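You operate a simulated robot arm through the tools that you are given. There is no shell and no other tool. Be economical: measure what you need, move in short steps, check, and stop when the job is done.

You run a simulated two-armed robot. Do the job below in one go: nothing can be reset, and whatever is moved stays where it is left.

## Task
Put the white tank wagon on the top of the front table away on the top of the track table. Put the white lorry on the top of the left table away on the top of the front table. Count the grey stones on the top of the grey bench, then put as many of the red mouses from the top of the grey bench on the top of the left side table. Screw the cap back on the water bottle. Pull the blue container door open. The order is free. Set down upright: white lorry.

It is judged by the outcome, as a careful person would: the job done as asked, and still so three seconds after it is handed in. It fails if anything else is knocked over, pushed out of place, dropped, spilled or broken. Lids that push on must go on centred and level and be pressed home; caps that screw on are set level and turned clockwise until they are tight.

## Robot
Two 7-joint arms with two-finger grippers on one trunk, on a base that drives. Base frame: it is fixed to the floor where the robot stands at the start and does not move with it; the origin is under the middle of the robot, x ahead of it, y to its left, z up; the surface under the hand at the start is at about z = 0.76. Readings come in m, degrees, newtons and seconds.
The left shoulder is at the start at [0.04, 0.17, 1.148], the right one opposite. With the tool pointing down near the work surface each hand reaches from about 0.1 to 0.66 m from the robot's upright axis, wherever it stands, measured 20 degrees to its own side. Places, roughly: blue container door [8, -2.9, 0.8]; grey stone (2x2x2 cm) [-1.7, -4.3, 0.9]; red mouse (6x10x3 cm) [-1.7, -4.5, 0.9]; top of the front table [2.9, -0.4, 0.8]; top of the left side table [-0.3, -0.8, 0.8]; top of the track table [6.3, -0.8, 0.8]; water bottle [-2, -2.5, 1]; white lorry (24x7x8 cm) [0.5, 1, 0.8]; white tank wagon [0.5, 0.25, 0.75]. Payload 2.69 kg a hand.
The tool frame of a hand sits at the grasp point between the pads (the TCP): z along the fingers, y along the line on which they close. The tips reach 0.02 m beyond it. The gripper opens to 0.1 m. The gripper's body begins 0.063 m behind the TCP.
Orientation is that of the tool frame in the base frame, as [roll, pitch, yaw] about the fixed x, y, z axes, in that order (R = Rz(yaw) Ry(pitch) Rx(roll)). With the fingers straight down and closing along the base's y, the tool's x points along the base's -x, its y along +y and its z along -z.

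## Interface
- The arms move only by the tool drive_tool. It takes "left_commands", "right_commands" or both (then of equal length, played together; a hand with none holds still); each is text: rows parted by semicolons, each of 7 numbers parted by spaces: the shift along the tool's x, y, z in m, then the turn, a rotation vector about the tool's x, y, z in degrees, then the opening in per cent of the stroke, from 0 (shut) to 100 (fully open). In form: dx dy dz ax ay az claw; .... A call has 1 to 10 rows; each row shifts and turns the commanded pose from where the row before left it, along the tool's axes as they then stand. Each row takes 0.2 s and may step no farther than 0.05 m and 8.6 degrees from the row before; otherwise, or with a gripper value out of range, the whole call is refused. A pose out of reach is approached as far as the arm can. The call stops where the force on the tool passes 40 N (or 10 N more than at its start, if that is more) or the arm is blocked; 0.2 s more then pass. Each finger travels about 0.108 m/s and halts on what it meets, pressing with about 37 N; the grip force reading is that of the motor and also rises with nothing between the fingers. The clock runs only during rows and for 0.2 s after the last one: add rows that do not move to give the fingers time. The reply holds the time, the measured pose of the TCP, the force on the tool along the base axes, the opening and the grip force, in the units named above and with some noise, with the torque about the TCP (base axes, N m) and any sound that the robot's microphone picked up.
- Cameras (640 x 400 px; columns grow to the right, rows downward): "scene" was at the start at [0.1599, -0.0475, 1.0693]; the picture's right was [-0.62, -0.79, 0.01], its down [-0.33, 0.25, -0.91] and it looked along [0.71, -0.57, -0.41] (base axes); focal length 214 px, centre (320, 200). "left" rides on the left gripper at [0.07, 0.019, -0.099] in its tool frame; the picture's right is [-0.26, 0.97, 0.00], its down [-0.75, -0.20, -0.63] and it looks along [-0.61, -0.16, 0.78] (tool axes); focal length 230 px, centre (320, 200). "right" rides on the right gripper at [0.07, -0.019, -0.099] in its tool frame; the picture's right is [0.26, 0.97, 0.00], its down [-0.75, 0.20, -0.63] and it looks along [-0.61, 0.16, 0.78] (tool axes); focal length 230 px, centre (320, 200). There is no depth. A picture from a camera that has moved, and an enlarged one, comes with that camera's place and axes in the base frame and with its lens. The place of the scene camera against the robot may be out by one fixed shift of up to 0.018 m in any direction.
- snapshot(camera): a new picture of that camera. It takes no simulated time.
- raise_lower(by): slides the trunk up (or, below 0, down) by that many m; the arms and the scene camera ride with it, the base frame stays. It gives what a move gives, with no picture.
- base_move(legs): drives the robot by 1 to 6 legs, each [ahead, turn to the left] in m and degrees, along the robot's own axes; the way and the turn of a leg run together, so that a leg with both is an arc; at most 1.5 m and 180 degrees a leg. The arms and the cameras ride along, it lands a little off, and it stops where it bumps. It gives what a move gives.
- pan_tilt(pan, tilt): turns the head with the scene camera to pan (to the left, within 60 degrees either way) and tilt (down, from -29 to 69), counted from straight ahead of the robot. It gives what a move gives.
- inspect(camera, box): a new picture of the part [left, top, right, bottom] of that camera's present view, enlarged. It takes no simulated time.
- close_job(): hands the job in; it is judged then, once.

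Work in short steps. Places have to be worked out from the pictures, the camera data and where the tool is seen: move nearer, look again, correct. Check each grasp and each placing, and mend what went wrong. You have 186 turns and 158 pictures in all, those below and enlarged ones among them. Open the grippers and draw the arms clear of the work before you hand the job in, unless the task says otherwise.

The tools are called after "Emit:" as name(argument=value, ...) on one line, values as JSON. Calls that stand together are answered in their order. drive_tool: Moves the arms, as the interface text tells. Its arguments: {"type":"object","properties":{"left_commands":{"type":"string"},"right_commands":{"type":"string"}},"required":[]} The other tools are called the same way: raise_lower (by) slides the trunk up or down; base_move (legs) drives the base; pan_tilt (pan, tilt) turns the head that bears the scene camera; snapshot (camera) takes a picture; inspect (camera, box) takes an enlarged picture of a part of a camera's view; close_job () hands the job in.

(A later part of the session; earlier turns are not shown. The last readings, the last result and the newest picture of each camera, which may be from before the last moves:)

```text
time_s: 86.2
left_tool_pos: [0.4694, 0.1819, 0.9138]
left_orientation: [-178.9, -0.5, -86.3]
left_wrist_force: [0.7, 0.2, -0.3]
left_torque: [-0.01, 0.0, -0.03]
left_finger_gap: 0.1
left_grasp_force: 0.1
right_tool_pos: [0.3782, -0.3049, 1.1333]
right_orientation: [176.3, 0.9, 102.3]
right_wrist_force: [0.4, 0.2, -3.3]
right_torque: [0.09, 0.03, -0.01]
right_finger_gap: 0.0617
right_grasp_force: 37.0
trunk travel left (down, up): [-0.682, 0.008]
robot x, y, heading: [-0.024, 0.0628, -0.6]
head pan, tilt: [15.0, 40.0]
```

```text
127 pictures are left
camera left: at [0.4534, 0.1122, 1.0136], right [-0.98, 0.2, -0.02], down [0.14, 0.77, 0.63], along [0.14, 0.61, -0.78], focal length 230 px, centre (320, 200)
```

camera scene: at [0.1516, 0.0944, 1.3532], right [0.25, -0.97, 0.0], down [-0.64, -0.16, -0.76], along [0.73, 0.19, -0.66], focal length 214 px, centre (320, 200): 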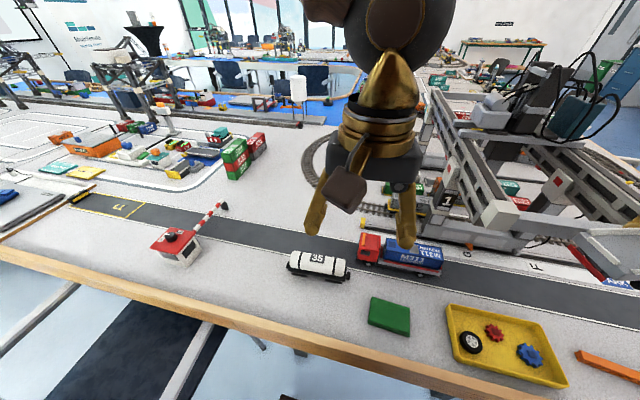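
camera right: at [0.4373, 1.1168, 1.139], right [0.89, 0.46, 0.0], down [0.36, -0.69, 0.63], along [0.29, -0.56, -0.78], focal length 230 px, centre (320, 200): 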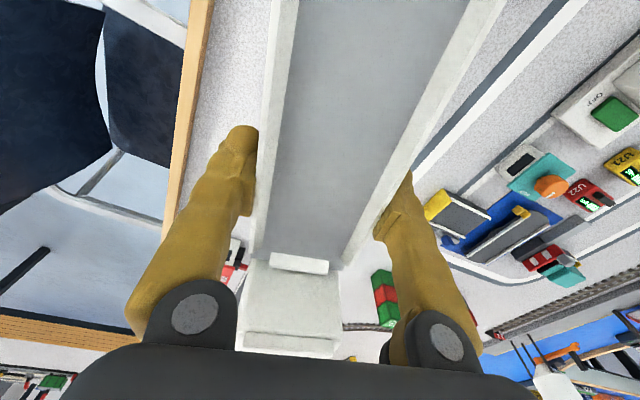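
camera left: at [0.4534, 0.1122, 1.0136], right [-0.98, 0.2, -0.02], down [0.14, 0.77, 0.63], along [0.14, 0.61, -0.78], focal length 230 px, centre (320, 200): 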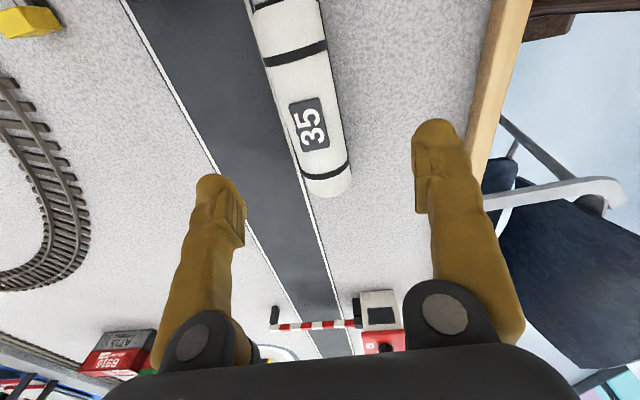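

Trunk lowering was reported blocked with the hands creeping back. I look at the surroundings of both arms before pushing further.

Emit:
snapshot(camera="scene")

Emit:
snapshot(camera="right")

```text
126 pictures are left
camera scene: at [0.1525, 0.0941, 1.3497], right [0.25, -0.97, 0.0], down [-0.64, -0.16, -0.75], along [0.73, 0.19, -0.66], focal length 214 px, centre (320, 200)
```

scene: 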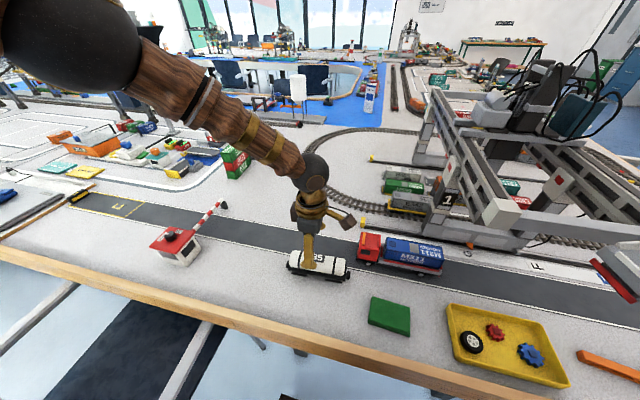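

```text
125 pictures are left
camera right: at [0.3394, -0.241, 1.2284], right [0.89, 0.46, 0.06], down [0.31, -0.69, 0.65], along [0.34, -0.56, -0.75], focal length 230 px, centre (320, 200)
```

right: 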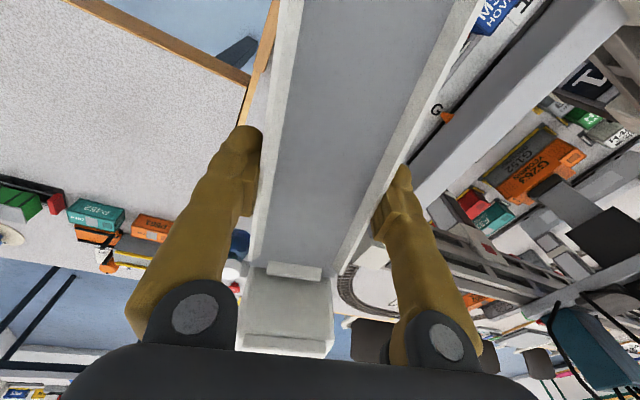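

I test whether the left hand itself can go lower by small steps.

Emit:
drive_tool(left_commands="0 -0.008 0.01 -1 0 0 100; 0 0 0.02 0 0 0 100; 0 0 0.02 0 0 0 100; 0 0 0 0 0 0 100")

```text
time_s: 86.7
left_tool_pos: [0.4652, 0.1806, 0.9072]
left_orientation: [-178.9, -0.9, -86.2]
left_wrist_force: [-0.4, 0.2, 1.1]
left_torque: [0.03, -0.01, -0.01]
left_finger_gap: 0.1002
left_grasp_force: 0.0
right_tool_pos: [0.3593, -0.3029, 1.141]
right_orientation: [175.2, 1.1, 102.4]
right_wrist_force: [-0.2, -0.3, -2.5]
right_torque: [0.13, 0.01, -0.02]
right_finger_gap: 0.0621
right_grasp_force: 37.0
trunk travel left (down, up): [-0.682, 0.008]
robot x, y, heading: [-0.0232, 0.0666, -1.0]
head pan, tilt: [15.0, 40.0]
stopped in row 2 (left hand): the arm was blocked; the commanded pose is now the measured one
```

The left arm is blocked internally at this configuration. I raise the left hand 10 cm, then lower the trunk.

Emit:
drive_tool(left_commands="0 0 -0.04 0 0 0 100; 0 0 -0.04 0 0 0 100; 0 0 -0.04 0 0 0 100; 0 0 -0.04 0 0 0 100; 0 0 0 0 0 0 100")

Emit:
raise_lower(by=-0.05)

```text
time_s: 87.9
left_tool_pos: [0.4638, 0.1832, 1.0674]
left_orientation: [-179.1, -0.9, -86.3]
left_wrist_force: [-0.1, 0.1, -0.4]
left_torque: [0.0, 0.0, 0.0]
left_finger_gap: 0.1001
left_grasp_force: 0.1
right_tool_pos: [0.3609, -0.3028, 1.1378]
right_orientation: [175.4, 1.3, 102.4]
right_wrist_force: [0.2, -0.4, -3.9]
right_torque: [0.12, 0.05, -0.01]
right_finger_gap: 0.0616
right_grasp_force: 36.9
trunk travel left (down, up): [-0.682, 0.008]
robot x, y, heading: [-0.0216, 0.0654, -0.9]
head pan, tilt: [15.0, 40.0]
```

```text
time_s: 88.8
left_tool_pos: [0.4646, 0.183, 1.0167]
left_orientation: [-179.0, -0.9, -86.3]
left_wrist_force: [-0.9, 0.4, -0.4]
left_torque: [0.01, -0.01, 0.04]
left_finger_gap: 0.1002
left_grasp_force: 0.1
right_tool_pos: [0.3606, -0.3035, 1.0887]
right_orientation: [175.4, 1.3, 102.5]
right_wrist_force: [-0.4, 0.2, -1.8]
right_torque: [0.13, 0.03, 0.0]
right_finger_gap: 0.0618
right_grasp_force: 37.0
trunk travel left (down, up): [-0.632, 0.058]
robot x, y, heading: [-0.0197, 0.0642, -0.9]
head pan, tilt: [15.0, 40.0]
```

That works. I lower 0.15 more.

Emit:
raise_lower(by=-0.15)

Emit:
drive_tool(left_commands="0 -0.015 0 1 -0.9 0 100; 0 0 0 0 0 0 100; 0 0 0 0 0 0 100")

Emit:
snapshot(camera="left")

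Emit:
snapshot(camera="scene")

```text
time_s: 90.6
left_tool_pos: [0.4635, 0.1835, 0.8667]
left_orientation: [-178.9, -0.8, -86.3]
left_wrist_force: [-0.3, -1.2, 0.0]
left_torque: [-0.01, 0.02, 0.0]
left_finger_gap: 0.1001
left_grasp_force: 0.2
right_tool_pos: [0.3609, -0.3039, 0.9388]
right_orientation: [175.3, 1.2, 102.5]
right_wrist_force: [-0.4, 0.2, -4.1]
right_torque: [0.15, 0.02, -0.03]
right_finger_gap: 0.0615
right_grasp_force: 37.6
trunk travel left (down, up): [-0.482, 0.208]
robot x, y, heading: [-0.0225, 0.067, -0.6]
head pan, tilt: [15.0, 40.0]
```

```text
time_s: 91.4
left_tool_pos: [0.4777, 0.1835, 0.867]
left_orientation: [-178.0, 0.1, -86.4]
left_wrist_force: [-1.0, 0.8, -0.2]
left_torque: [-0.02, -0.02, 0.02]
left_finger_gap: 0.1001
left_grasp_force: 0.1
right_tool_pos: [0.3616, -0.3047, 0.9393]
right_orientation: [175.5, 1.1, 102.6]
right_wrist_force: [0.3, -0.2, -4.0]
right_torque: [0.14, 0.03, 0.03]
right_finger_gap: 0.0614
right_grasp_force: 37.3
trunk travel left (down, up): [-0.482, 0.208]
robot x, y, heading: [-0.0234, 0.0686, -0.8]
head pan, tilt: [15.0, 40.0]
```

```text
124 pictures are left
camera left: at [0.4598, 0.1132, 0.9654], right [-0.98, 0.2, -0.03], down [0.13, 0.76, 0.64], along [0.15, 0.62, -0.77], focal length 230 px, centre (320, 200)
```

left: 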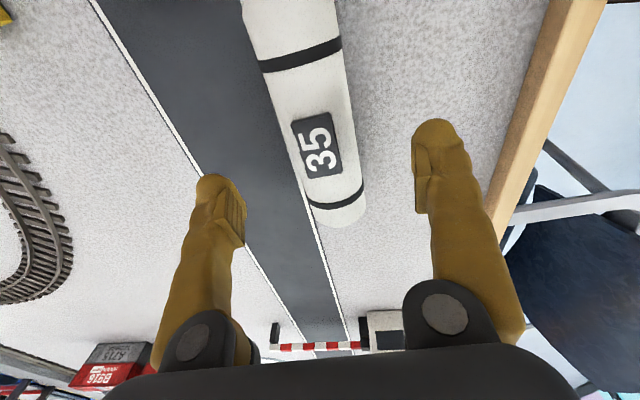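

```text
123 pictures are left
camera scene: at [0.1485, 0.0941, 1.1498], right [0.25, -0.97, 0.0], down [-0.64, -0.16, -0.76], along [0.73, 0.19, -0.66], focal length 214 px, centre (320, 200)
```

scene: 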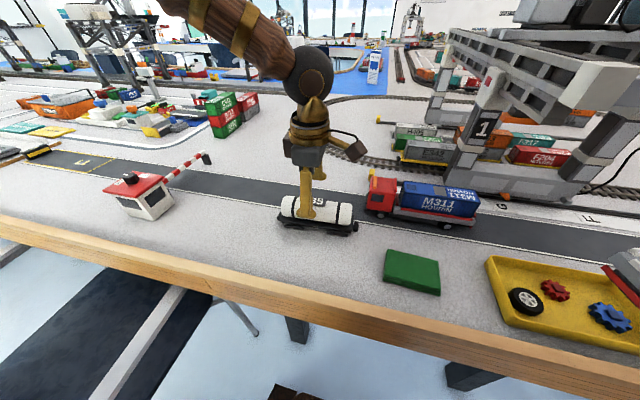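

Centred. Level and descend to z≈0.805, then close.

Emit:
drive_tool(left_commands="0.005 -0.001 0.02 -2 0 0 100; 0 0 0.02 0 0 0 100; 0 0 0.022 0 0 0 100; 0 0 0 0 0 0 100; 0 0 0 0 0 0 60; 0 0 0 0 0 0 20; 0 0 0 0 0 0 20; 0 0 0 0 0 0 20;0 0 0 0 0 0 20")

Emit:
inspect(camera="scene", box=[220, 100, 460, 250])

```text
time_s: 93.4
left_tool_pos: [0.4815, 0.1771, 0.8076]
left_orientation: [-179.7, -0.1, -86.3]
left_wrist_force: [-4.5, -0.4, 33.7]
left_torque: [0.15, 0.58, -0.03]
left_finger_gap: 0.0408
left_grasp_force: 37.2
right_tool_pos: [0.3583, -0.3044, 0.9402]
right_orientation: [175.3, 1.0, 102.3]
right_wrist_force: [0.0, -0.5, -3.8]
right_torque: [0.1, 0.02, 0.03]
right_finger_gap: 0.0616
right_grasp_force: 36.7
trunk travel left (down, up): [-0.482, 0.208]
robot x, y, heading: [-0.0236, 0.0664, -1.2]
head pan, tilt: [15.0, 40.0]
```

```text
2.67 times, centred on (340, 175) of scene
camera zoom: at [0.1457, 0.0936, 1.1505], right [0.25, -0.97, 0.0], down [-0.63, -0.16, -0.76], along [0.73, 0.19, -0.65], focal length 572 px, centre (267, 267)
```

zoom: 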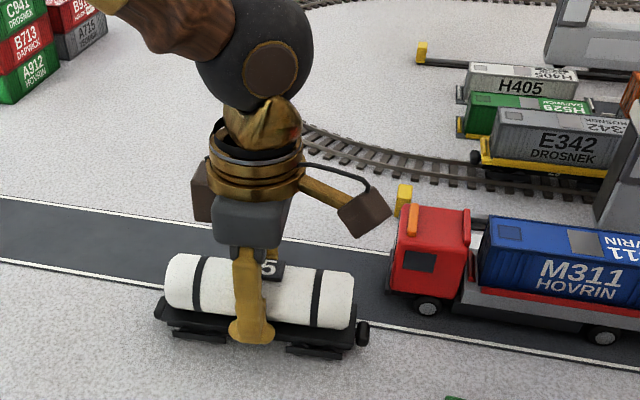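

Gripped at 41 mm; tips press on the chassis a bit. I lift 12 cm and check.

Emit:
drive_tool(left_commands="0 0 -0.01 0 0 0 20; 0 0 -0.03 0 0 0 20; 0 0 -0.04 0 0 0 20; 0 0 -0.04 0 0 0 20; 0 0 0 0 0 0 20")

Emit:
snapshot(camera="scene")

```text
time_s: 94.6
left_tool_pos: [0.48, 0.1775, 0.92]
left_orientation: [180.0, 0.0, -86.3]
left_wrist_force: [0.0, 0.7, -2.0]
left_torque: [0.05, 0.02, -0.02]
left_finger_gap: 0.0405
left_grasp_force: 37.2
right_tool_pos: [0.3612, -0.3037, 0.939]
right_orientation: [175.4, 1.2, 102.5]
right_wrist_force: [0.8, -0.3, -2.8]
right_torque: [0.13, 0.04, 0.02]
right_finger_gap: 0.0615
right_grasp_force: 36.8
trunk travel left (down, up): [-0.482, 0.208]
robot x, y, heading: [-0.0209, 0.0674, -0.8]
head pan, tilt: [15.0, 40.0]
```

```text
121 pictures are left
camera scene: at [0.149, 0.0944, 1.1497], right [0.25, -0.97, 0.0], down [-0.64, -0.16, -0.75], along [0.73, 0.19, -0.66], focal length 214 px, centre (320, 200)
```

scene: 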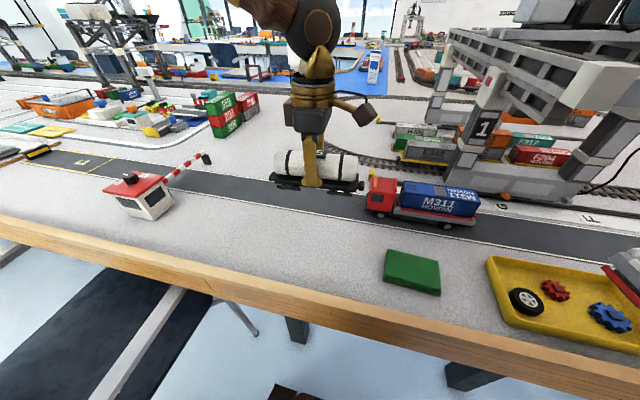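

Wagon held. I carry the left hand up and to the left, out of the way.

Emit:
drive_tool(left_commands="-0.03 0.018 -0.02 0 0 0 20; -0.03 0.018 -0.02 0 0 0 20; -0.03 0.018 -0.02 0 0 0 20; -0.03 0.018 -0.02 0 0 0 20; -0.03 0.018 -0.02 0 0 0 20; -0.03 0.018 -0.02 0 0 0 20; -0.03 0.018 -0.02 0 0 0 20; -0.03 0.018 -0.02 0 0 0 20; 0 0 0 0 0 0 20", right_commands="0 0 0 4.6 1.2 0 30; 0 0 0 0 0 4 30; 0 0 0 0 0 4 30; 0 0 0 0 0 4 30; 0 0 0 0 0 0 30; 0 0 0 0 0 0 30; 0 0 0 0 0 0 30; 0 0 0 0 0 0 30; 0 0 0 0 0 0 30")

Emit:
snapshot(camera="scene")

```text
time_s: 96.6
left_tool_pos: [0.3241, 0.4043, 1.0861]
left_orientation: [-179.8, 0.2, -86.4]
left_wrist_force: [0.6, -0.2, -1.4]
left_torque: [0.03, 0.0, 0.03]
left_finger_gap: 0.0408
left_grasp_force: 36.5
right_tool_pos: [0.3597, -0.3039, 0.938]
right_orientation: [-180.0, -0.1, 90.5]
right_wrist_force: [-0.2, -0.6, -2.2]
right_torque: [0.14, 0.0, -0.01]
right_finger_gap: 0.0614
right_grasp_force: 36.9
trunk travel left (down, up): [-0.482, 0.208]
robot x, y, heading: [-0.0212, 0.0647, -0.8]
head pan, tilt: [15.0, 40.0]
```

```text
120 pictures are left
camera scene: at [0.1491, 0.0938, 1.1497], right [0.25, -0.97, -0.01], down [-0.64, -0.16, -0.75], along [0.73, 0.19, -0.66], focal length 214 px, centre (320, 200)
```

scene: 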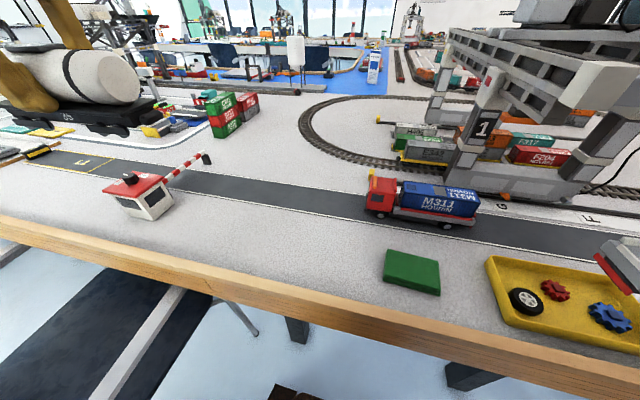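

Space is clear. I check for the seam between left and front tables in the edge.

Emit:
inspect(camera="scene", box=[100, 180, 420, 380])

```text
2.00 times, centred on (260, 280) of scene
camera zoom: at [0.1491, 0.0938, 1.1497], right [0.25, -0.97, -0.01], down [-0.64, -0.16, -0.75], along [0.73, 0.19, -0.66], focal length 429 px, centre (440, 40)
```

zoom: 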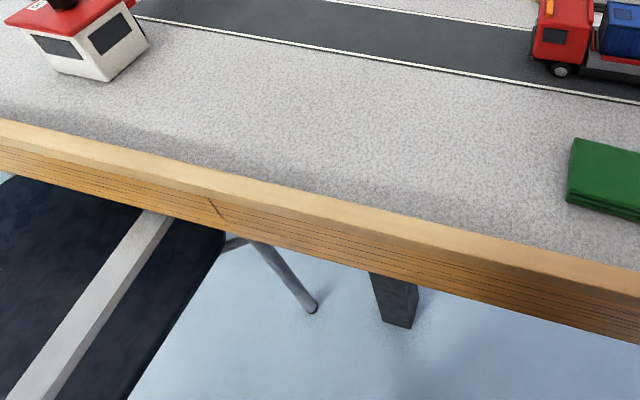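

Seam at y≈0.365, so y≈0.17 is safely on the front table. I carry the lorry across towards [0.45,0.165].

Emit:
drive_tool(right_commands="0.04 0 0 0 0 0 30; 0.045 0 0 0 0 0 30; 0.045 0 0 0 0 0 30; 0.045 0 0 0 0 0 30; 0.045 0 0 0 0 0 30; 0.045 0 0 0 0 0 30; 0.045 0.015 0 0 0 0 30; 0.045 0.02 0 0 0 0 30; 0.045 0.02 0 0 0 0 30; 0 0 0 0 0 0 30", left_commands="-0.02 0 0 0 0 0 20; -0.02 0 0 0 0 0 20; -0.02 0 0 0 0 0 20; 0 0 0 0 0 0 20; 0 0 0 0 0 0 20; 0 0 0 0 0 0 20; 0 0 0 0 0 0 20; 0 0 0 0 0 0 20; 0 0 0 0 0 0 20; 0 0 0 0 0 0 20")

Emit:
snapshot(camera="scene")

Emit:
snapshot(camera="right")

```text
time_s: 99.0
left_tool_pos: [0.3029, 0.4644, 1.0904]
left_orientation: [-178.4, 0.3, -86.3]
left_wrist_force: [-0.7, -0.1, -2.2]
left_torque: [-0.02, -0.02, -0.03]
left_finger_gap: 0.0407
left_grasp_force: 36.6
right_tool_pos: [0.415, 0.0766, 0.9546]
right_orientation: [179.9, -2.5, 85.3]
right_wrist_force: [0.4, 0.4, -1.8]
right_torque: [0.15, -0.07, -0.02]
right_finger_gap: 0.0615
right_grasp_force: 37.3
trunk travel left (down, up): [-0.482, 0.208]
robot x, y, heading: [-0.024, 0.0658, -0.9]
head pan, tilt: [15.0, 40.0]
stopped in row 10 (right hand): the arm was blocked; the commanded pose is now the measured one
```

```text
118 pictures are left
camera scene: at [0.1462, 0.0949, 1.1502], right [0.25, -0.97, 0.0], down [-0.63, -0.16, -0.76], along [0.73, 0.19, -0.65], focal length 214 px, centre (320, 200)
```

scene: 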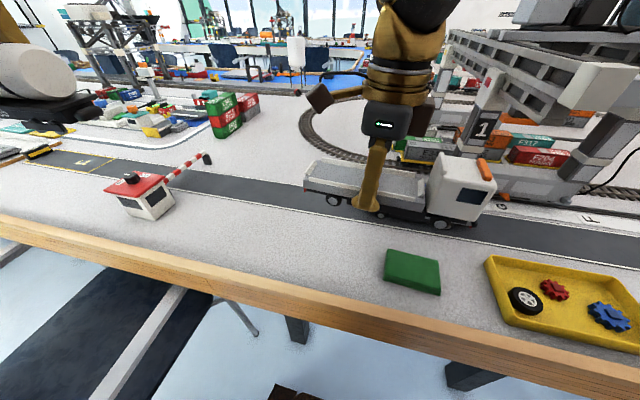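

```text
117 pictures are left
camera right: at [0.4011, 0.1414, 1.0556], right [0.98, 0.18, 0.01], down [0.13, -0.79, 0.6], along [0.12, -0.58, -0.8], focal length 230 px, centre (320, 200)
```

right: 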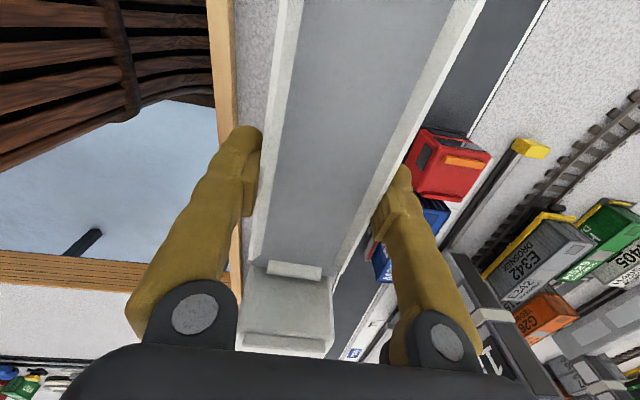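

The right arm is blocked by the body when crossing over. I back off and turn the base left so the spot lies to the right-front.

Emit:
base_move(legs=[[-0.14, 0], [0, 20]])

Emit:
snapshot(camera="scene")

```text
time_s: 101.4
left_tool_pos: [0.0114, 0.5545, 1.0918]
left_orientation: [-178.6, 0.1, -66.1]
left_wrist_force: [0.5, -1.0, -2.9]
left_torque: [0.01, -0.01, -0.02]
left_finger_gap: 0.0407
left_grasp_force: 36.8
right_tool_pos: [0.2541, 0.2326, 0.961]
right_orientation: [179.4, -3.2, 105.6]
right_wrist_force: [0.3, -0.5, -3.4]
right_torque: [0.08, 0.03, -0.01]
right_finger_gap: 0.0617
right_grasp_force: 36.9
trunk travel left (down, up): [-0.482, 0.208]
robot x, y, heading: [-0.1554, 0.0655, 19.2]
head pan, tilt: [15.0, 40.0]
```

```text
116 pictures are left
camera scene: at [-0.0035, 0.1537, 1.1499], right [0.57, -0.82, 0.0], down [-0.54, -0.37, -0.76], along [0.62, 0.43, -0.66], focal length 214 px, centre (320, 200)
```

scene: 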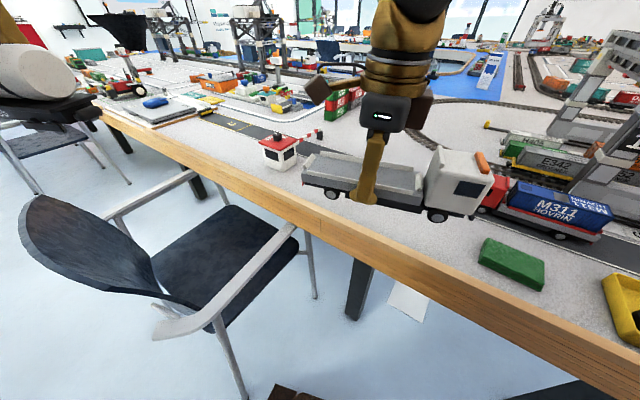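

The turn worked. I now bring the lorry to [0.455,0.165] above the surface.

Emit:
drive_tool(right_commands="-0.02 0.029 0 0.6 -3.2 0 30; -0.02 0.029 0 0 0 0 30; -0.02 0.029 0 0 0 0 30; -0.02 0.029 0 0 0 0 30; -0.02 0.029 0 0 0 0 30; -0.02 0.03 0 0 0 0 30; 0 0 0 0 0 4 30; 0 0 0 0 0 4 30; 0 0 0 0 0 4 30; 0 0 0 0 0 0 30")

Emit:
snapshot(camera="scene")

```text
time_s: 102.9
left_tool_pos: [-0.0198, 0.5439, 1.1008]
left_orientation: [-176.3, 0.2, -65.5]
left_wrist_force: [-1.0, 0.1, -1.9]
left_torque: [0.01, -0.07, -0.04]
left_finger_gap: 0.0406
left_grasp_force: 37.1
right_tool_pos: [0.4296, 0.1521, 0.9809]
right_orientation: [177.8, 0.1, 104.5]
right_wrist_force: [-0.8, 0.7, -2.4]
right_torque: [0.13, -0.06, -0.03]
right_finger_gap: 0.0615
right_grasp_force: 36.6
trunk travel left (down, up): [-0.482, 0.208]
robot x, y, heading: [-0.1608, 0.0692, 19.9]
head pan, tilt: [15.0, 40.0]
stopped in row 7 (right hand): the arm was blocked; the commanded pose is now the measured one
```

```text
115 pictures are left
camera scene: at [-0.0067, 0.1532, 1.1504], right [0.57, -0.82, 0.0], down [-0.54, -0.37, -0.76], along [0.62, 0.43, -0.65], focal length 214 px, centre (320, 200)
```

scene: 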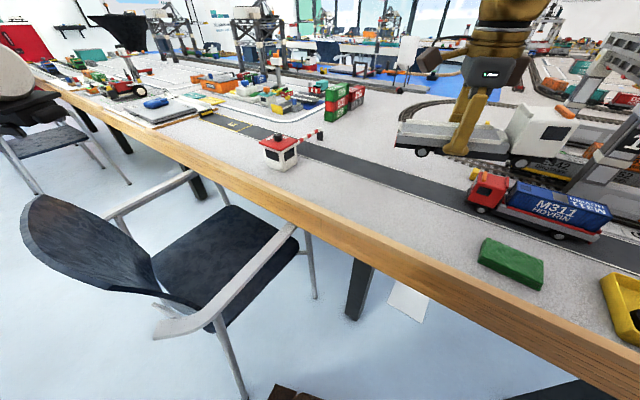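

Near the spot; I lower the trunk 0.1 for better reach.

Emit:
raise_lower(by=-0.1)

Emit:
snapshot(camera="scene")

Emit:
snapshot(camera="right")

```text
time_s: 103.2
left_tool_pos: [-0.033, 0.5377, 1.1027]
left_orientation: [-175.4, 0.4, -65.3]
left_wrist_force: [-2.0, -0.1, -1.8]
left_torque: [0.05, -0.06, 0.0]
left_finger_gap: 0.0405
left_grasp_force: 36.9
right_tool_pos: [0.4176, 0.147, 0.9862]
right_orientation: [176.9, 0.1, 104.4]
right_wrist_force: [-1.6, -0.8, -2.9]
right_torque: [0.15, -0.05, 0.02]
right_finger_gap: 0.0617
right_grasp_force: 36.4
trunk travel left (down, up): [-0.479, 0.211]
robot x, y, heading: [-0.157, 0.0661, 19.4]
head pan, tilt: [15.0, 40.0]
stopped: the arm was blocked; the commanded pose is now the measured one
```

```text
114 pictures are left
camera scene: at [-0.0048, 0.1529, 1.1473], right [0.57, -0.82, 0.0], down [-0.54, -0.37, -0.76], along [0.62, 0.43, -0.65], focal length 214 px, centre (320, 200)
```

scene: 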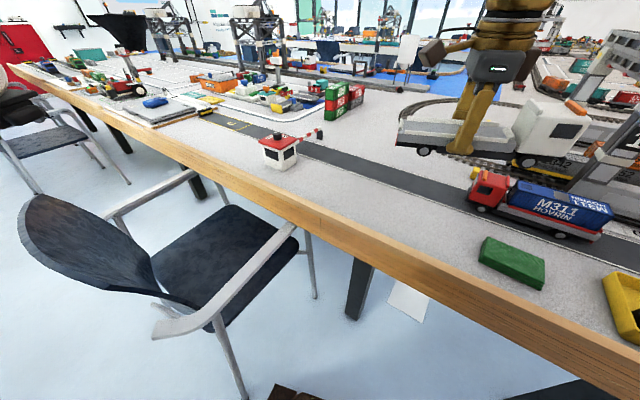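

```text
113 pictures are left
camera right: at [0.3768, 0.2086, 1.084], right [0.87, 0.49, 0.05], down [0.35, -0.68, 0.64], along [0.35, -0.54, -0.77], focal length 230 px, centre (320, 200)
```

right: 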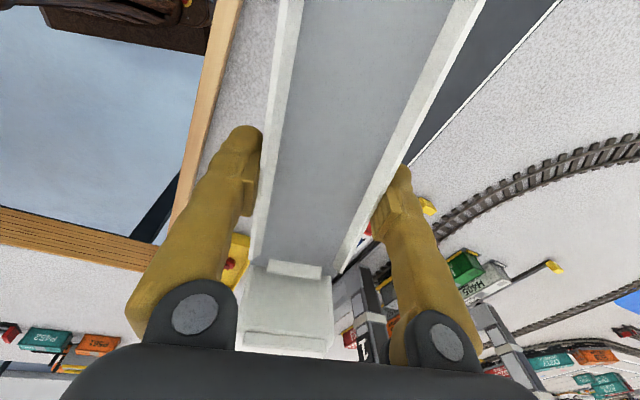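

I retry lowering in a smaller step to see whether it is persistent.

Emit:
raise_lower(by=-0.03)

```text
time_s: 104.0
left_tool_pos: [-0.0299, 0.5378, 1.072]
left_orientation: [-175.5, 0.5, -65.2]
left_wrist_force: [0.7, 0.0, -1.6]
left_torque: [0.01, -0.01, -0.05]
left_finger_gap: 0.0408
left_grasp_force: 37.0
right_tool_pos: [0.4199, 0.1475, 0.9544]
right_orientation: [177.2, 0.0, 104.4]
right_wrist_force: [0.2, -0.8, -2.5]
right_torque: [0.12, 0.06, -0.01]
right_finger_gap: 0.0616
right_grasp_force: 37.1
trunk travel left (down, up): [-0.449, 0.241]
robot x, y, heading: [-0.1552, 0.0643, 19.6]
head pan, tilt: [15.0, 40.0]
```

Works now. I raise the left hand 8 cm to keep clear of the chair and lower the trunk further.

Emit:
drive_tool(left_commands="0 0 -0.03 0 0 0 20; 0 0 -0.03 0 0 0 20; 0 0 -0.03 0 0 0 20; 0 0 0 0 0 0 20", right_commands="-0.005 0.012 0 2.8 0 0 30; -0.005 0.012 0 0 0 0 30; 0 0.012 0 0 0 0 30; 0 0 0 0 0 0 30")

Emit:
raise_lower(by=-0.09)

Emit:
snapshot(camera="scene")

Emit:
snapshot(camera="right")

```text
time_s: 104.7
left_tool_pos: [-0.0496, 0.5295, 1.1414]
left_orientation: [-173.2, -0.9, -65.3]
left_wrist_force: [-0.9, -0.7, -2.1]
left_torque: [0.01, -0.06, -0.02]
left_finger_gap: 0.0407
left_grasp_force: 37.4
right_tool_pos: [0.4311, 0.1398, 0.9665]
right_orientation: [178.8, 0.1, 104.5]
right_wrist_force: [-0.9, 0.0, -2.6]
right_torque: [0.09, -0.07, 0.04]
right_finger_gap: 0.0617
right_grasp_force: 36.9
trunk travel left (down, up): [-0.449, 0.241]
robot x, y, heading: [-0.1554, 0.0613, 19.7]
head pan, tilt: [15.0, 40.0]
stopped in row 3 (right hand): the arm was blocked; the commanded pose is now the measured one
```

```text
time_s: 105.9
left_tool_pos: [-0.0456, 0.5306, 1.0497]
left_orientation: [-173.6, -0.5, -65.4]
left_wrist_force: [-0.1, -0.6, -2.7]
left_torque: [0.01, 0.03, 0.02]
left_finger_gap: 0.0407
left_grasp_force: 37.0
right_tool_pos: [0.4333, 0.1411, 0.8742]
right_orientation: [178.9, 0.1, 104.4]
right_wrist_force: [-0.9, 0.1, -2.6]
right_torque: [0.1, 0.04, -0.01]
right_finger_gap: 0.0616
right_grasp_force: 36.9
trunk travel left (down, up): [-0.359, 0.331]
robot x, y, heading: [-0.1534, 0.0659, 19.7]
head pan, tilt: [15.0, 40.0]
```

```text
112 pictures are left
camera scene: at [-0.0052, 0.1525, 1.0273], right [0.57, -0.82, 0.0], down [-0.54, -0.37, -0.76], along [0.62, 0.43, -0.66], focal length 214 px, centre (320, 200)
```

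scene: 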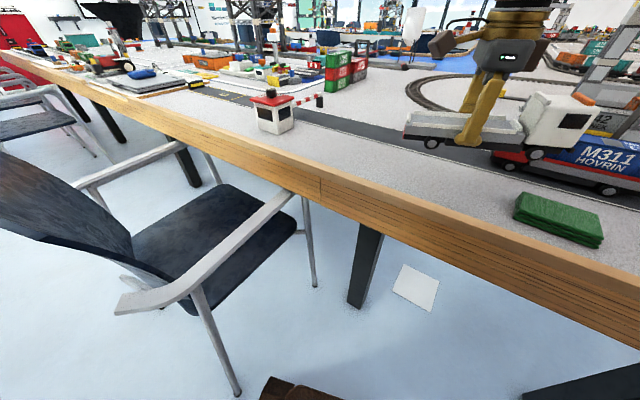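

```text
111 pictures are left
camera right: at [0.3965, 0.2031, 0.9723], right [0.87, 0.49, 0.02], down [0.37, -0.68, 0.63], along [0.32, -0.55, -0.77], focal length 230 px, centre (320, 200)
```

right: 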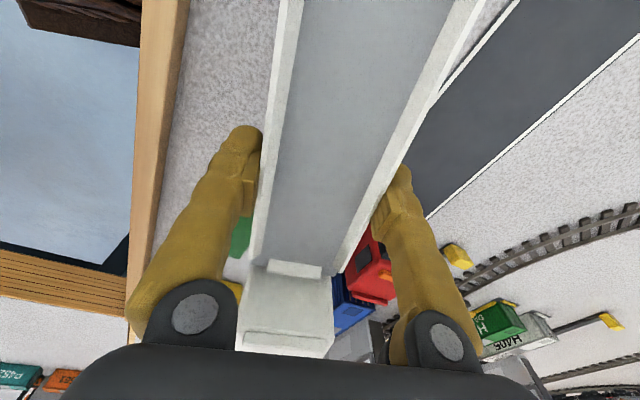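

I shift the lorry 4 cm to +y to clear the green slab, and look.

Emit:
drive_tool(right_commands="0.02 0 0 1 0 0 30; 0.02 0 0 0 0 0 30; 0 0 0 0 0 0 30")

Emit:
snapshot(camera="scene")

```text
time_s: 106.7
left_tool_pos: [-0.0457, 0.5303, 1.0486]
left_orientation: [-173.7, -0.5, -65.4]
left_wrist_force: [0.2, -0.2, -3.3]
left_torque: [-0.01, 0.01, 0.02]
left_finger_gap: 0.0405
left_grasp_force: 36.7
right_tool_pos: [0.4232, 0.1798, 0.8732]
right_orientation: [-179.8, 0.1, 104.4]
right_wrist_force: [0.5, -0.7, -2.9]
right_torque: [0.11, 0.05, -0.01]
right_finger_gap: 0.0616
right_grasp_force: 37.1
trunk travel left (down, up): [-0.359, 0.331]
robot x, y, heading: [-0.1576, 0.066, 19.6]
head pan, tilt: [15.0, 40.0]
```

```text
110 pictures are left
camera scene: at [-0.005, 0.1525, 1.0271], right [0.57, -0.82, 0.0], down [-0.54, -0.37, -0.76], along [0.62, 0.43, -0.66], focal length 214 px, centre (320, 200)
```

scene: 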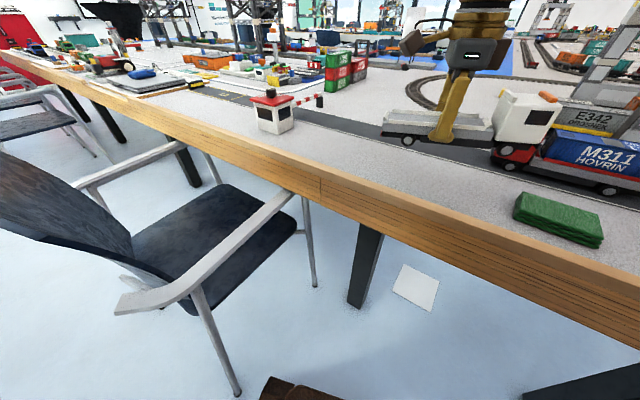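

Now descend 83 mm to the height where the lorry was gripped (0.790).

Emit:
drive_tool(right_commands="0 0 0.03 0 0 0 30; 0 0 0.03 0 0 0 30; 0 0 0.013 0 0 0 30; 0 0 0.005 0 0 0 30; 0 0 0.004 0 0 0 30; 0 0 0 0 0 0 30")

Emit:
inspect(camera="scene", box=[300, 70, 620, 270])

```text
time_s: 107.4
left_tool_pos: [-0.054, 0.5209, 1.0548]
left_orientation: [-170.1, -3.1, -65.7]
left_wrist_force: [-1.6, 0.3, -1.5]
left_torque: [-0.03, -0.09, 0.03]
left_finger_gap: 0.0407
left_grasp_force: 36.8
right_tool_pos: [0.4129, 0.177, 0.8269]
right_orientation: [179.0, 0.2, 104.5]
right_wrist_force: [-1.9, -0.5, -2.9]
right_torque: [0.15, -0.03, 0.03]
right_finger_gap: 0.0616
right_grasp_force: 37.0
trunk travel left (down, up): [-0.359, 0.331]
robot x, y, heading: [-0.1598, 0.0672, 19.5]
head pan, tilt: [15.0, 40.0]
stopped in row 3 (right hand): the arm was blocked; the commanded pose is now the measured one
```

```text
2.00 times, centred on (460, 170) of scene
camera zoom: at [-0.0077, 0.1522, 1.0277], right [0.57, -0.82, 0.0], down [-0.54, -0.37, -0.76], along [0.62, 0.43, -0.65], focal length 429 px, centre (40, 260)
```

zoom: 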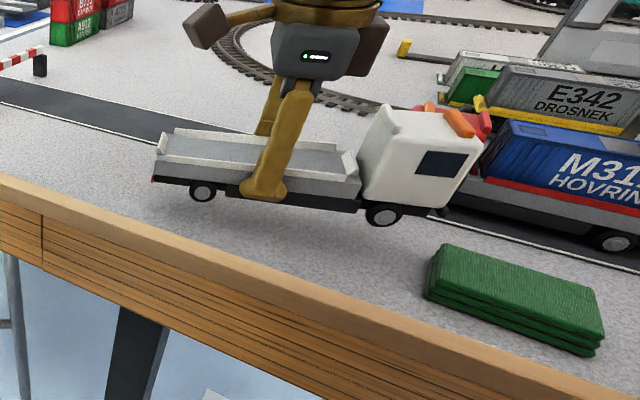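

The arm stalls on reach; I'll use the trunk for the last 36 mm (in steps).

Emit:
raise_lower(by=-0.028)

Emit:
drive_tool(right_commands="0 0 0 0.8 0 0 30; 0 0 0 0 0 0 30")

Emit:
inspect(camera="scene", box=[300, 70, 620, 270])

```text
time_s: 108.1
left_tool_pos: [-0.0517, 0.5203, 1.0262]
left_orientation: [-170.7, -2.9, -65.6]
left_wrist_force: [0.7, 0.6, -2.1]
left_torque: [-0.01, -0.01, -0.01]
left_finger_gap: 0.0404
left_grasp_force: 37.3
right_tool_pos: [0.4151, 0.1757, 0.7993]
right_orientation: [179.0, 0.1, 104.4]
right_wrist_force: [-2.5, -0.9, 18.0]
right_torque: [0.98, 0.48, 0.11]
right_finger_gap: 0.0617
right_grasp_force: 37.5
trunk travel left (down, up): [-0.331, 0.359]
robot x, y, heading: [-0.1532, 0.0656, 19.7]
head pan, tilt: [15.0, 40.0]
```

```text
time_s: 108.7
left_tool_pos: [-0.0525, 0.5206, 1.0262]
left_orientation: [-170.6, -2.8, -65.6]
left_wrist_force: [-0.8, -0.6, -2.2]
left_torque: [0.02, 0.0, -0.01]
left_finger_gap: 0.0406
left_grasp_force: 37.1
right_tool_pos: [0.4145, 0.1763, 0.7984]
right_orientation: [179.6, 0.2, 104.4]
right_wrist_force: [2.7, 0.3, 20.8]
right_torque: [0.44, -0.29, 0.06]
right_finger_gap: 0.0618
right_grasp_force: 37.1
trunk travel left (down, up): [-0.331, 0.359]
robot x, y, heading: [-0.155, 0.0658, 19.2]
head pan, tilt: [15.0, 40.0]
```

```text
2.00 times, centred on (460, 170) of scene
camera zoom: at [-0.0069, 0.1521, 0.9995], right [0.57, -0.82, 0.0], down [-0.54, -0.37, -0.76], along [0.62, 0.43, -0.65], focal length 429 px, centre (40, 260)
```

zoom: 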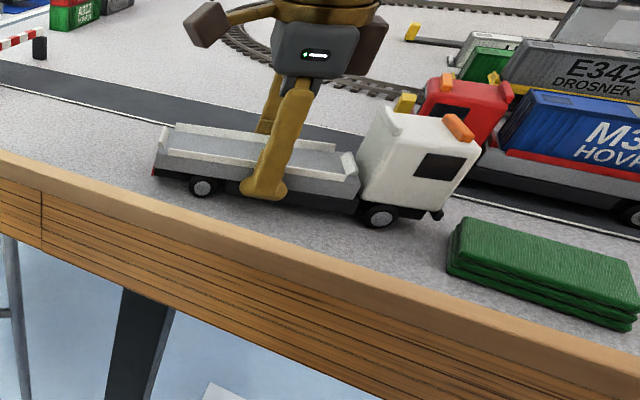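

The lorry stands on the table (20 N). I open the right gripper and lift off with a straight rise.

Emit:
drive_tool(right_commands="0 0 0 0 0 0 70; 0 0 0 0 0 0 90; 0 0 0 0 0 0 90; 0 0 -0.02 0 0 0 90; 0 0 -0.03 0 0 0 90; 0 0 -0.04 0 0 0 90; 0 0 -0.04 0 0 0 90; 0 0 0 0 0 0 90")

Emit:
snapshot(camera="scene")

```text
time_s: 110.5
left_tool_pos: [-0.0497, 0.5206, 1.027]
left_orientation: [-170.7, -2.8, -65.5]
left_wrist_force: [0.6, 0.2, -2.1]
left_torque: [0.01, -0.03, 0.02]
left_finger_gap: 0.0409
left_grasp_force: 37.2
right_tool_pos: [0.4141, 0.1683, 0.9215]
right_orientation: [-179.2, -0.4, 103.2]
right_wrist_force: [1.5, -0.1, -0.3]
right_torque: [0.02, 0.01, -0.01]
right_finger_gap: 0.0899
right_grasp_force: 0.1
trunk travel left (down, up): [-0.331, 0.359]
robot x, y, heading: [-0.1532, 0.0656, 19.6]
head pan, tilt: [15.0, 40.0]
```

```text
107 pictures are left
camera scene: at [-0.0056, 0.1524, 0.9991], right [0.57, -0.82, 0.0], down [-0.54, -0.37, -0.76], along [0.62, 0.43, -0.66], focal length 214 px, centre (320, 200)
```

scene: 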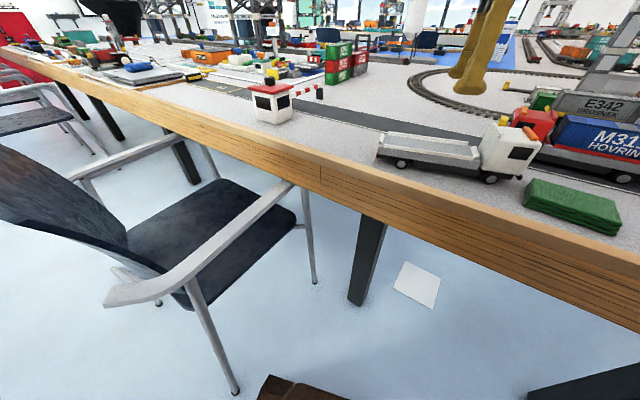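

The lorry is upright on the front table. I raise up, then back out and look around for the route.

Emit:
raise_lower(by=0.34)

Emit:
drive_tool(left_commands="0 0 0 -4.6 -1.4 0 20; 0 0 0 -4.6 -1.4 0 20; 0 0 0 0 0 0 20; 0 0 0 0 0 0 20", right_commands="0 -0.04 0 0 0 0 60; 0 -0.04 0 0 0 0 60; 0 -0.04 0 0 0 0 60; 0 -0.04 0 0 0 0 60")

Emit:
base_move(legs=[[-0.35, 0], [0, -130]])

Emit:
pan_tilt(pan=0, tilt=15)

Emit:
snapshot(camera="scene")

```text
time_s: 112.3
left_tool_pos: [-0.0569, 0.5043, 1.2197]
left_orientation: [-166.5, -6.0, -66.3]
left_wrist_force: [-0.4, -0.5, -2.1]
left_torque: [0.05, 0.0, -0.01]
left_finger_gap: 0.0406
left_grasp_force: 37.2
right_tool_pos: [0.4013, 0.1507, 1.1138]
right_orientation: [-179.4, -1.1, 101.5]
right_wrist_force: [-1.6, -0.4, 0.6]
right_torque: [0.04, -0.1, 0.01]
right_finger_gap: 0.0897
right_grasp_force: 0.1
trunk travel left (down, up): [-0.517, 0.173]
robot x, y, heading: [-0.1581, 0.0647, 19.4]
head pan, tilt: [15.0, 40.0]
stopped: the arm was blocked; the commanded pose is now the measured one
```

```text
time_s: 113.3
left_tool_pos: [-0.067, 0.5126, 1.2149]
left_orientation: [-178.2, -0.6, -65.4]
left_wrist_force: [-0.3, -0.4, -2.4]
left_torque: [0.0, 0.02, 0.01]
left_finger_gap: 0.0407
left_grasp_force: 36.3
right_tool_pos: [0.2397, 0.1241, 1.1202]
right_orientation: [179.5, -1.0, 102.9]
right_wrist_force: [-0.2, 0.1, -0.1]
right_torque: [-0.01, -0.02, -0.01]
right_finger_gap: 0.0602
right_grasp_force: 0.1
trunk travel left (down, up): [-0.517, 0.173]
robot x, y, heading: [-0.1559, 0.0663, 19.6]
head pan, tilt: [15.0, 40.0]
```

```text
time_s: 121.1
left_tool_pos: [-0.1867, -0.4024, 1.2148]
left_orientation: [-178.4, -0.4, 164.7]
left_wrist_force: [-0.2, -0.5, -2.4]
left_torque: [-0.01, -0.03, 0.01]
left_finger_gap: 0.0406
left_grasp_force: 37.4
right_tool_pos: [-0.6844, -0.3883, 1.1191]
right_orientation: [179.7, -0.7, -26.8]
right_wrist_force: [-0.1, -0.1, -0.1]
right_torque: [-0.02, 0.03, 0.01]
right_finger_gap: 0.0601
right_grasp_force: 0.1
trunk travel left (down, up): [-0.517, 0.173]
robot x, y, heading: [-0.4654, -0.0532, -110.4]
head pan, tilt: [15.0, 40.0]
```

```text
time_s: 122.0
left_tool_pos: [-0.1841, -0.3883, 1.2178]
left_orientation: [-177.0, -1.3, 164.8]
left_wrist_force: [-0.5, -0.9, -2.8]
left_torque: [0.02, 0.0, -0.01]
left_finger_gap: 0.0406
left_grasp_force: 36.9
right_tool_pos: [-0.6773, -0.3728, 1.1246]
right_orientation: [178.8, -0.7, -26.7]
right_wrist_force: [0.8, -1.7, 0.7]
right_torque: [0.0, 0.03, -0.01]
right_finger_gap: 0.0598
right_grasp_force: 0.1
trunk travel left (down, up): [-0.517, 0.173]
robot x, y, heading: [-0.4695, -0.0489, -110.5]
head pan, tilt: [0.0, 15.0]
```

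```text
106 pictures are left
camera scene: at [-0.5283, -0.2124, 1.2245], right [-0.94, 0.35, 0.0], down [0.1, 0.26, -0.96], along [-0.33, -0.9, -0.28], focal length 214 px, centre (320, 200)
```

scene: 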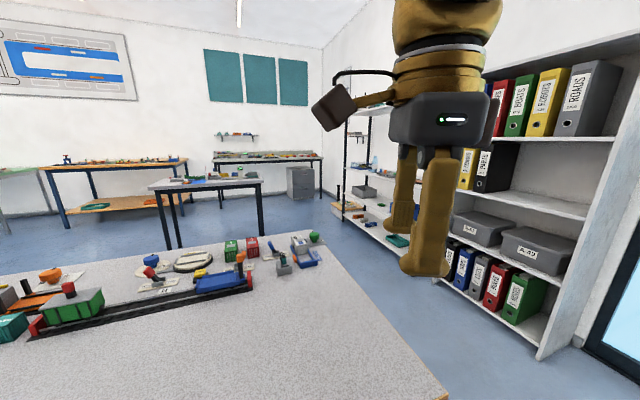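

The side table occupies x −0.87…0.3, y −0.39…−1.15. I drive around its end to [-1.4,-1.8] and face east.

Emit:
base_move(legs=[[0, -70], [0.93, 0], [0, 90], [1.5, 0], [0.25, 0], [0, 90]])

Emit:
snapshot(camera="scene")

```text
time_s: 122.9
left_tool_pos: [-0.1868, -0.36, 1.2256]
left_orientation: [-173.3, -4.4, 163.7]
left_wrist_force: [0.3, 1.0, -2.1]
left_torque: [-0.06, 0.02, -0.04]
left_finger_gap: 0.0406
left_grasp_force: 36.9
right_tool_pos: [-0.6727, -0.3298, 1.1362]
right_orientation: [176.7, -0.5, -28.1]
right_wrist_force: [0.5, 0.6, 0.7]
right_torque: [-0.06, 0.01, 0.05]
right_finger_gap: 0.0598
right_grasp_force: 0.1
trunk travel left (down, up): [-0.517, 0.173]
robot x, y, heading: [-0.4675, -0.0469, -111.5]
head pan, tilt: [0.0, 15.0]
stopped in leg 1: the robot was blocked; the commanded pose is now the measured one
```

```text
105 pictures are left
camera scene: at [-0.5313, -0.2065, 1.2253], right [-0.93, 0.37, 0.0], down [0.1, 0.25, -0.96], along [-0.35, -0.89, -0.27], focal length 214 px, centre (320, 200)
```

scene: 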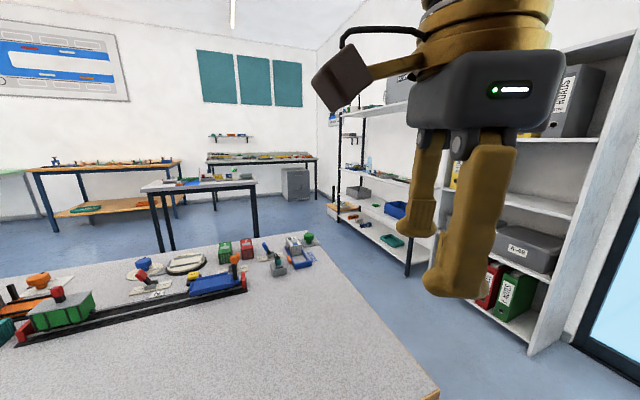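

Blocked again, perhaps by the arms drifting near the body. I spread the right hand outward, level both, and retry.

Emit:
drive_tool(right_commands="0 0 0 3.3 -0.5 0 60; -0.045 0 0 0 0 0 60; -0.045 0 0 0 0 0 60; -0.045 0 0 0 0 0 60; -0.045 0 0 0 0 0 60; -0.045 0 0 0 0 0 60; 0 0 0 0 0 0 60", left_commands="0 0 0 -3.4 -2.2 0 20; 0 0 0 -3.4 -2.2 0 20; 0 0 0 0 0 0 20; 0 0 0 0 0 0 20; 0 0 0 0 0 0 20; 0 0 0 0 0 0 20; 0 0 0 0 0 0 20")

Emit:
base_move(legs=[[0, -30], [0, -40]])

```text
time_s: 124.5
left_tool_pos: [-0.1794, -0.3597, 1.2219]
left_orientation: [178.3, 2.6, 163.5]
left_wrist_force: [0.1, -0.6, -2.2]
left_torque: [0.01, 0.04, 0.01]
left_finger_gap: 0.0407
left_grasp_force: 36.4
right_tool_pos: [-0.8762, -0.2268, 1.1361]
right_orientation: [-179.9, -0.2, -28.1]
right_wrist_force: [0.3, 0.0, 0.5]
right_torque: [0.02, 0.02, -0.03]
right_finger_gap: 0.0599
right_grasp_force: 0.1
trunk travel left (down, up): [-0.517, 0.173]
robot x, y, heading: [-0.4632, -0.052, -111.1]
head pan, tilt: [0.0, 15.0]
```

```text
time_s: 125.3
left_tool_pos: [-0.1788, -0.3465, 1.2352]
left_orientation: [-179.8, 0.2, 163.9]
left_wrist_force: [0.0, 0.8, -1.5]
left_torque: [-0.04, -0.01, 0.0]
left_finger_gap: 0.0407
left_grasp_force: 36.8
right_tool_pos: [-0.869, -0.1788, 1.1435]
right_orientation: [178.5, -0.7, -30.4]
right_wrist_force: [-0.4, 0.3, 0.0]
right_torque: [-0.04, 0.02, 0.02]
right_finger_gap: 0.0601
right_grasp_force: 0.0
trunk travel left (down, up): [-0.517, 0.173]
robot x, y, heading: [-0.4659, -0.0517, -113.8]
head pan, tilt: [0.0, 15.0]
stopped in leg 1: the robot was blocked; the commanded pose is now the measured one
```

Something low at the side table blocks turning this way. I turn back to heading 0 and reverse out along x instead.

Emit:
base_move(legs=[[0, 114], [-0.93, 0]])

Emit:
snapshot(camera="scene")

```text
time_s: 131.6
left_tool_pos: [-0.3746, 0.3415, 1.2394]
left_orientation: [178.8, 0.1, -83.6]
left_wrist_force: [-1.3, -0.5, -3.9]
left_torque: [0.01, 0.02, -0.02]
left_finger_gap: 0.0407
left_grasp_force: 36.8
right_tool_pos: [-0.2542, -0.3648, 1.1459]
right_orientation: [178.4, -0.6, 83.3]
right_wrist_force: [-0.7, -0.1, 0.0]
right_torque: [-0.07, -0.01, 0.0]
right_finger_gap: 0.0599
right_grasp_force: 0.1
trunk travel left (down, up): [-0.517, 0.173]
robot x, y, heading: [-0.5325, -0.0537, -2.1]
head pan, tilt: [0.0, 15.0]
stopped in leg 2: the robot was blocked; the commanded pose is now the measured one
```

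```text
104 pictures are left
camera scene: at [-0.3754, -0.048, 1.2282], right [-0.04, -1.0, 0.0], down [-0.26, 0.01, -0.97], along [0.97, -0.04, -0.26], focal length 214 px, centre (320, 200)
```

scene: 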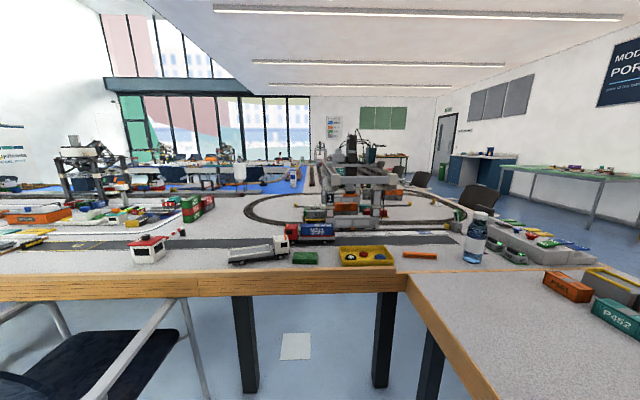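

Blocked again when reversing. I turn left and look to see what is behind.

Emit:
base_move(legs=[[0, 95]])

Emit:
pan_tilt(pan=45, tilt=45)

Emit:
snapshot(camera="scene")

```text
time_s: 136.1
left_tool_pos: [-0.9391, 0.0778, 1.2409]
left_orientation: [178.7, 0.1, 10.7]
left_wrist_force: [-0.5, -0.5, -3.4]
left_torque: [0.09, -0.03, 0.02]
left_finger_gap: 0.0406
left_grasp_force: 37.1
right_tool_pos: [-0.2406, 0.2493, 1.1446]
right_orientation: [178.6, -0.6, 177.5]
right_wrist_force: [-0.1, -0.4, 0.3]
right_torque: [0.04, -0.01, 0.0]
right_finger_gap: 0.0599
right_grasp_force: 0.1
trunk travel left (down, up): [-0.517, 0.173]
robot x, y, heading: [-0.5225, -0.0509, 92.1]
head pan, tilt: [0.0, 15.0]
```

```text
time_s: 137.2
left_tool_pos: [-0.9368, 0.0731, 1.2406]
left_orientation: [179.0, 0.0, 10.7]
left_wrist_force: [0.5, -0.7, -2.3]
left_torque: [0.05, -0.01, 0.02]
left_finger_gap: 0.0408
left_grasp_force: 35.9
right_tool_pos: [-0.2421, 0.2452, 1.1451]
right_orientation: [178.2, -0.5, 177.5]
right_wrist_force: [-0.1, -0.1, 0.4]
right_torque: [0.08, 0.03, 0.01]
right_finger_gap: 0.06
right_grasp_force: 0.1
trunk travel left (down, up): [-0.517, 0.173]
robot x, y, heading: [-0.5226, -0.0518, 92.1]
head pan, tilt: [45.0, 45.0]
```

```text
103 pictures are left
camera scene: at [-0.5886, 0.1042, 1.1783], right [0.68, 0.73, -0.01], down [0.52, -0.49, -0.7], along [-0.52, 0.47, -0.72], focal length 214 px, centre (320, 200)
```

scene: 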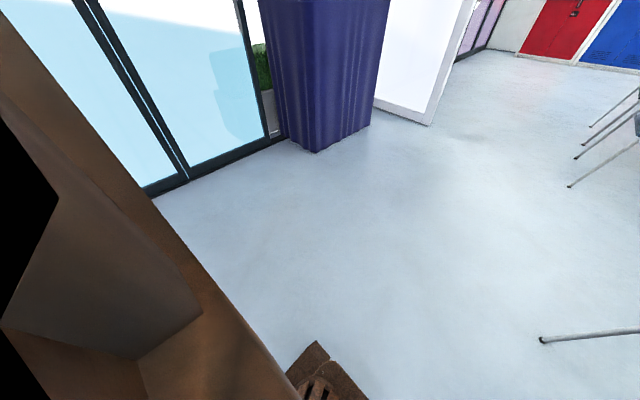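

Floor behind is free; the base must be catching on the side table legs. I go 0.3 north, then west, then south around the table.

Emit:
base_move(legs=[[0.3, 0], [0, 88], [0.95, 0], [0, 90]])

Emit:
pan_tilt(pan=0, tilt=25)

Emit:
snapshot(camera="scene")

```text
time_s: 151.7
left_tool_pos: [-1.0769, 0.127, 1.2404]
left_orientation: [179.2, 0.0, -171.6]
left_wrist_force: [0.6, -0.3, -2.8]
left_torque: [-0.01, 0.01, -0.01]
left_finger_gap: 0.0408
left_grasp_force: 37.5
right_tool_pos: [-1.7788, -0.0194, 1.1458]
right_orientation: [178.0, -0.5, -4.7]
right_wrist_force: [0.2, 0.4, -0.2]
right_torque: [0.0, -0.02, -0.01]
right_finger_gap: 0.06
right_grasp_force: 0.1
trunk travel left (down, up): [-0.517, 0.173]
robot x, y, heading: [-1.4865, 0.2619, -90.2]
head pan, tilt: [45.0, 45.0]
```

```text
time_s: 152.8
left_tool_pos: [-1.0779, 0.1421, 1.242]
left_orientation: [180.0, -0.2, -171.5]
left_wrist_force: [1.0, -0.6, -3.0]
left_torque: [0.07, 0.04, 0.02]
left_finger_gap: 0.0411
left_grasp_force: 36.3
right_tool_pos: [-1.7803, -0.0096, 1.1457]
right_orientation: [177.6, -0.3, -4.5]
right_wrist_force: [0.2, -0.2, 0.1]
right_torque: [0.03, 0.01, 0.03]
right_finger_gap: 0.06
right_grasp_force: 0.1
trunk travel left (down, up): [-0.517, 0.173]
robot x, y, heading: [-1.487, 0.2643, -90.1]
head pan, tilt: [0.0, 25.0]
```

```text
102 pictures are left
camera scene: at [-1.4889, 0.0901, 1.2082], right [-1.0, 0.0, 0.0], down [0.0, 0.44, -0.9], along [0.0, -0.9, -0.44], focal length 214 px, centre (320, 200)
```

scene: 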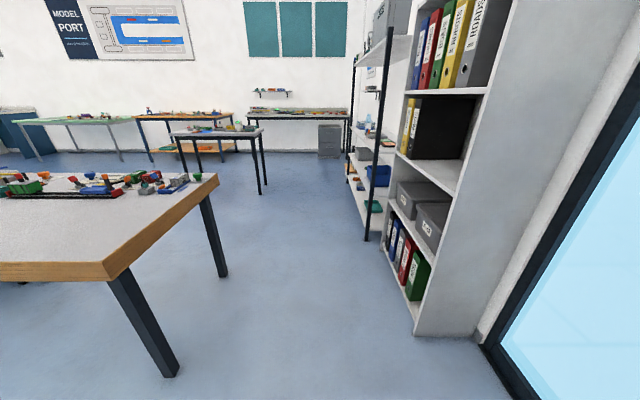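

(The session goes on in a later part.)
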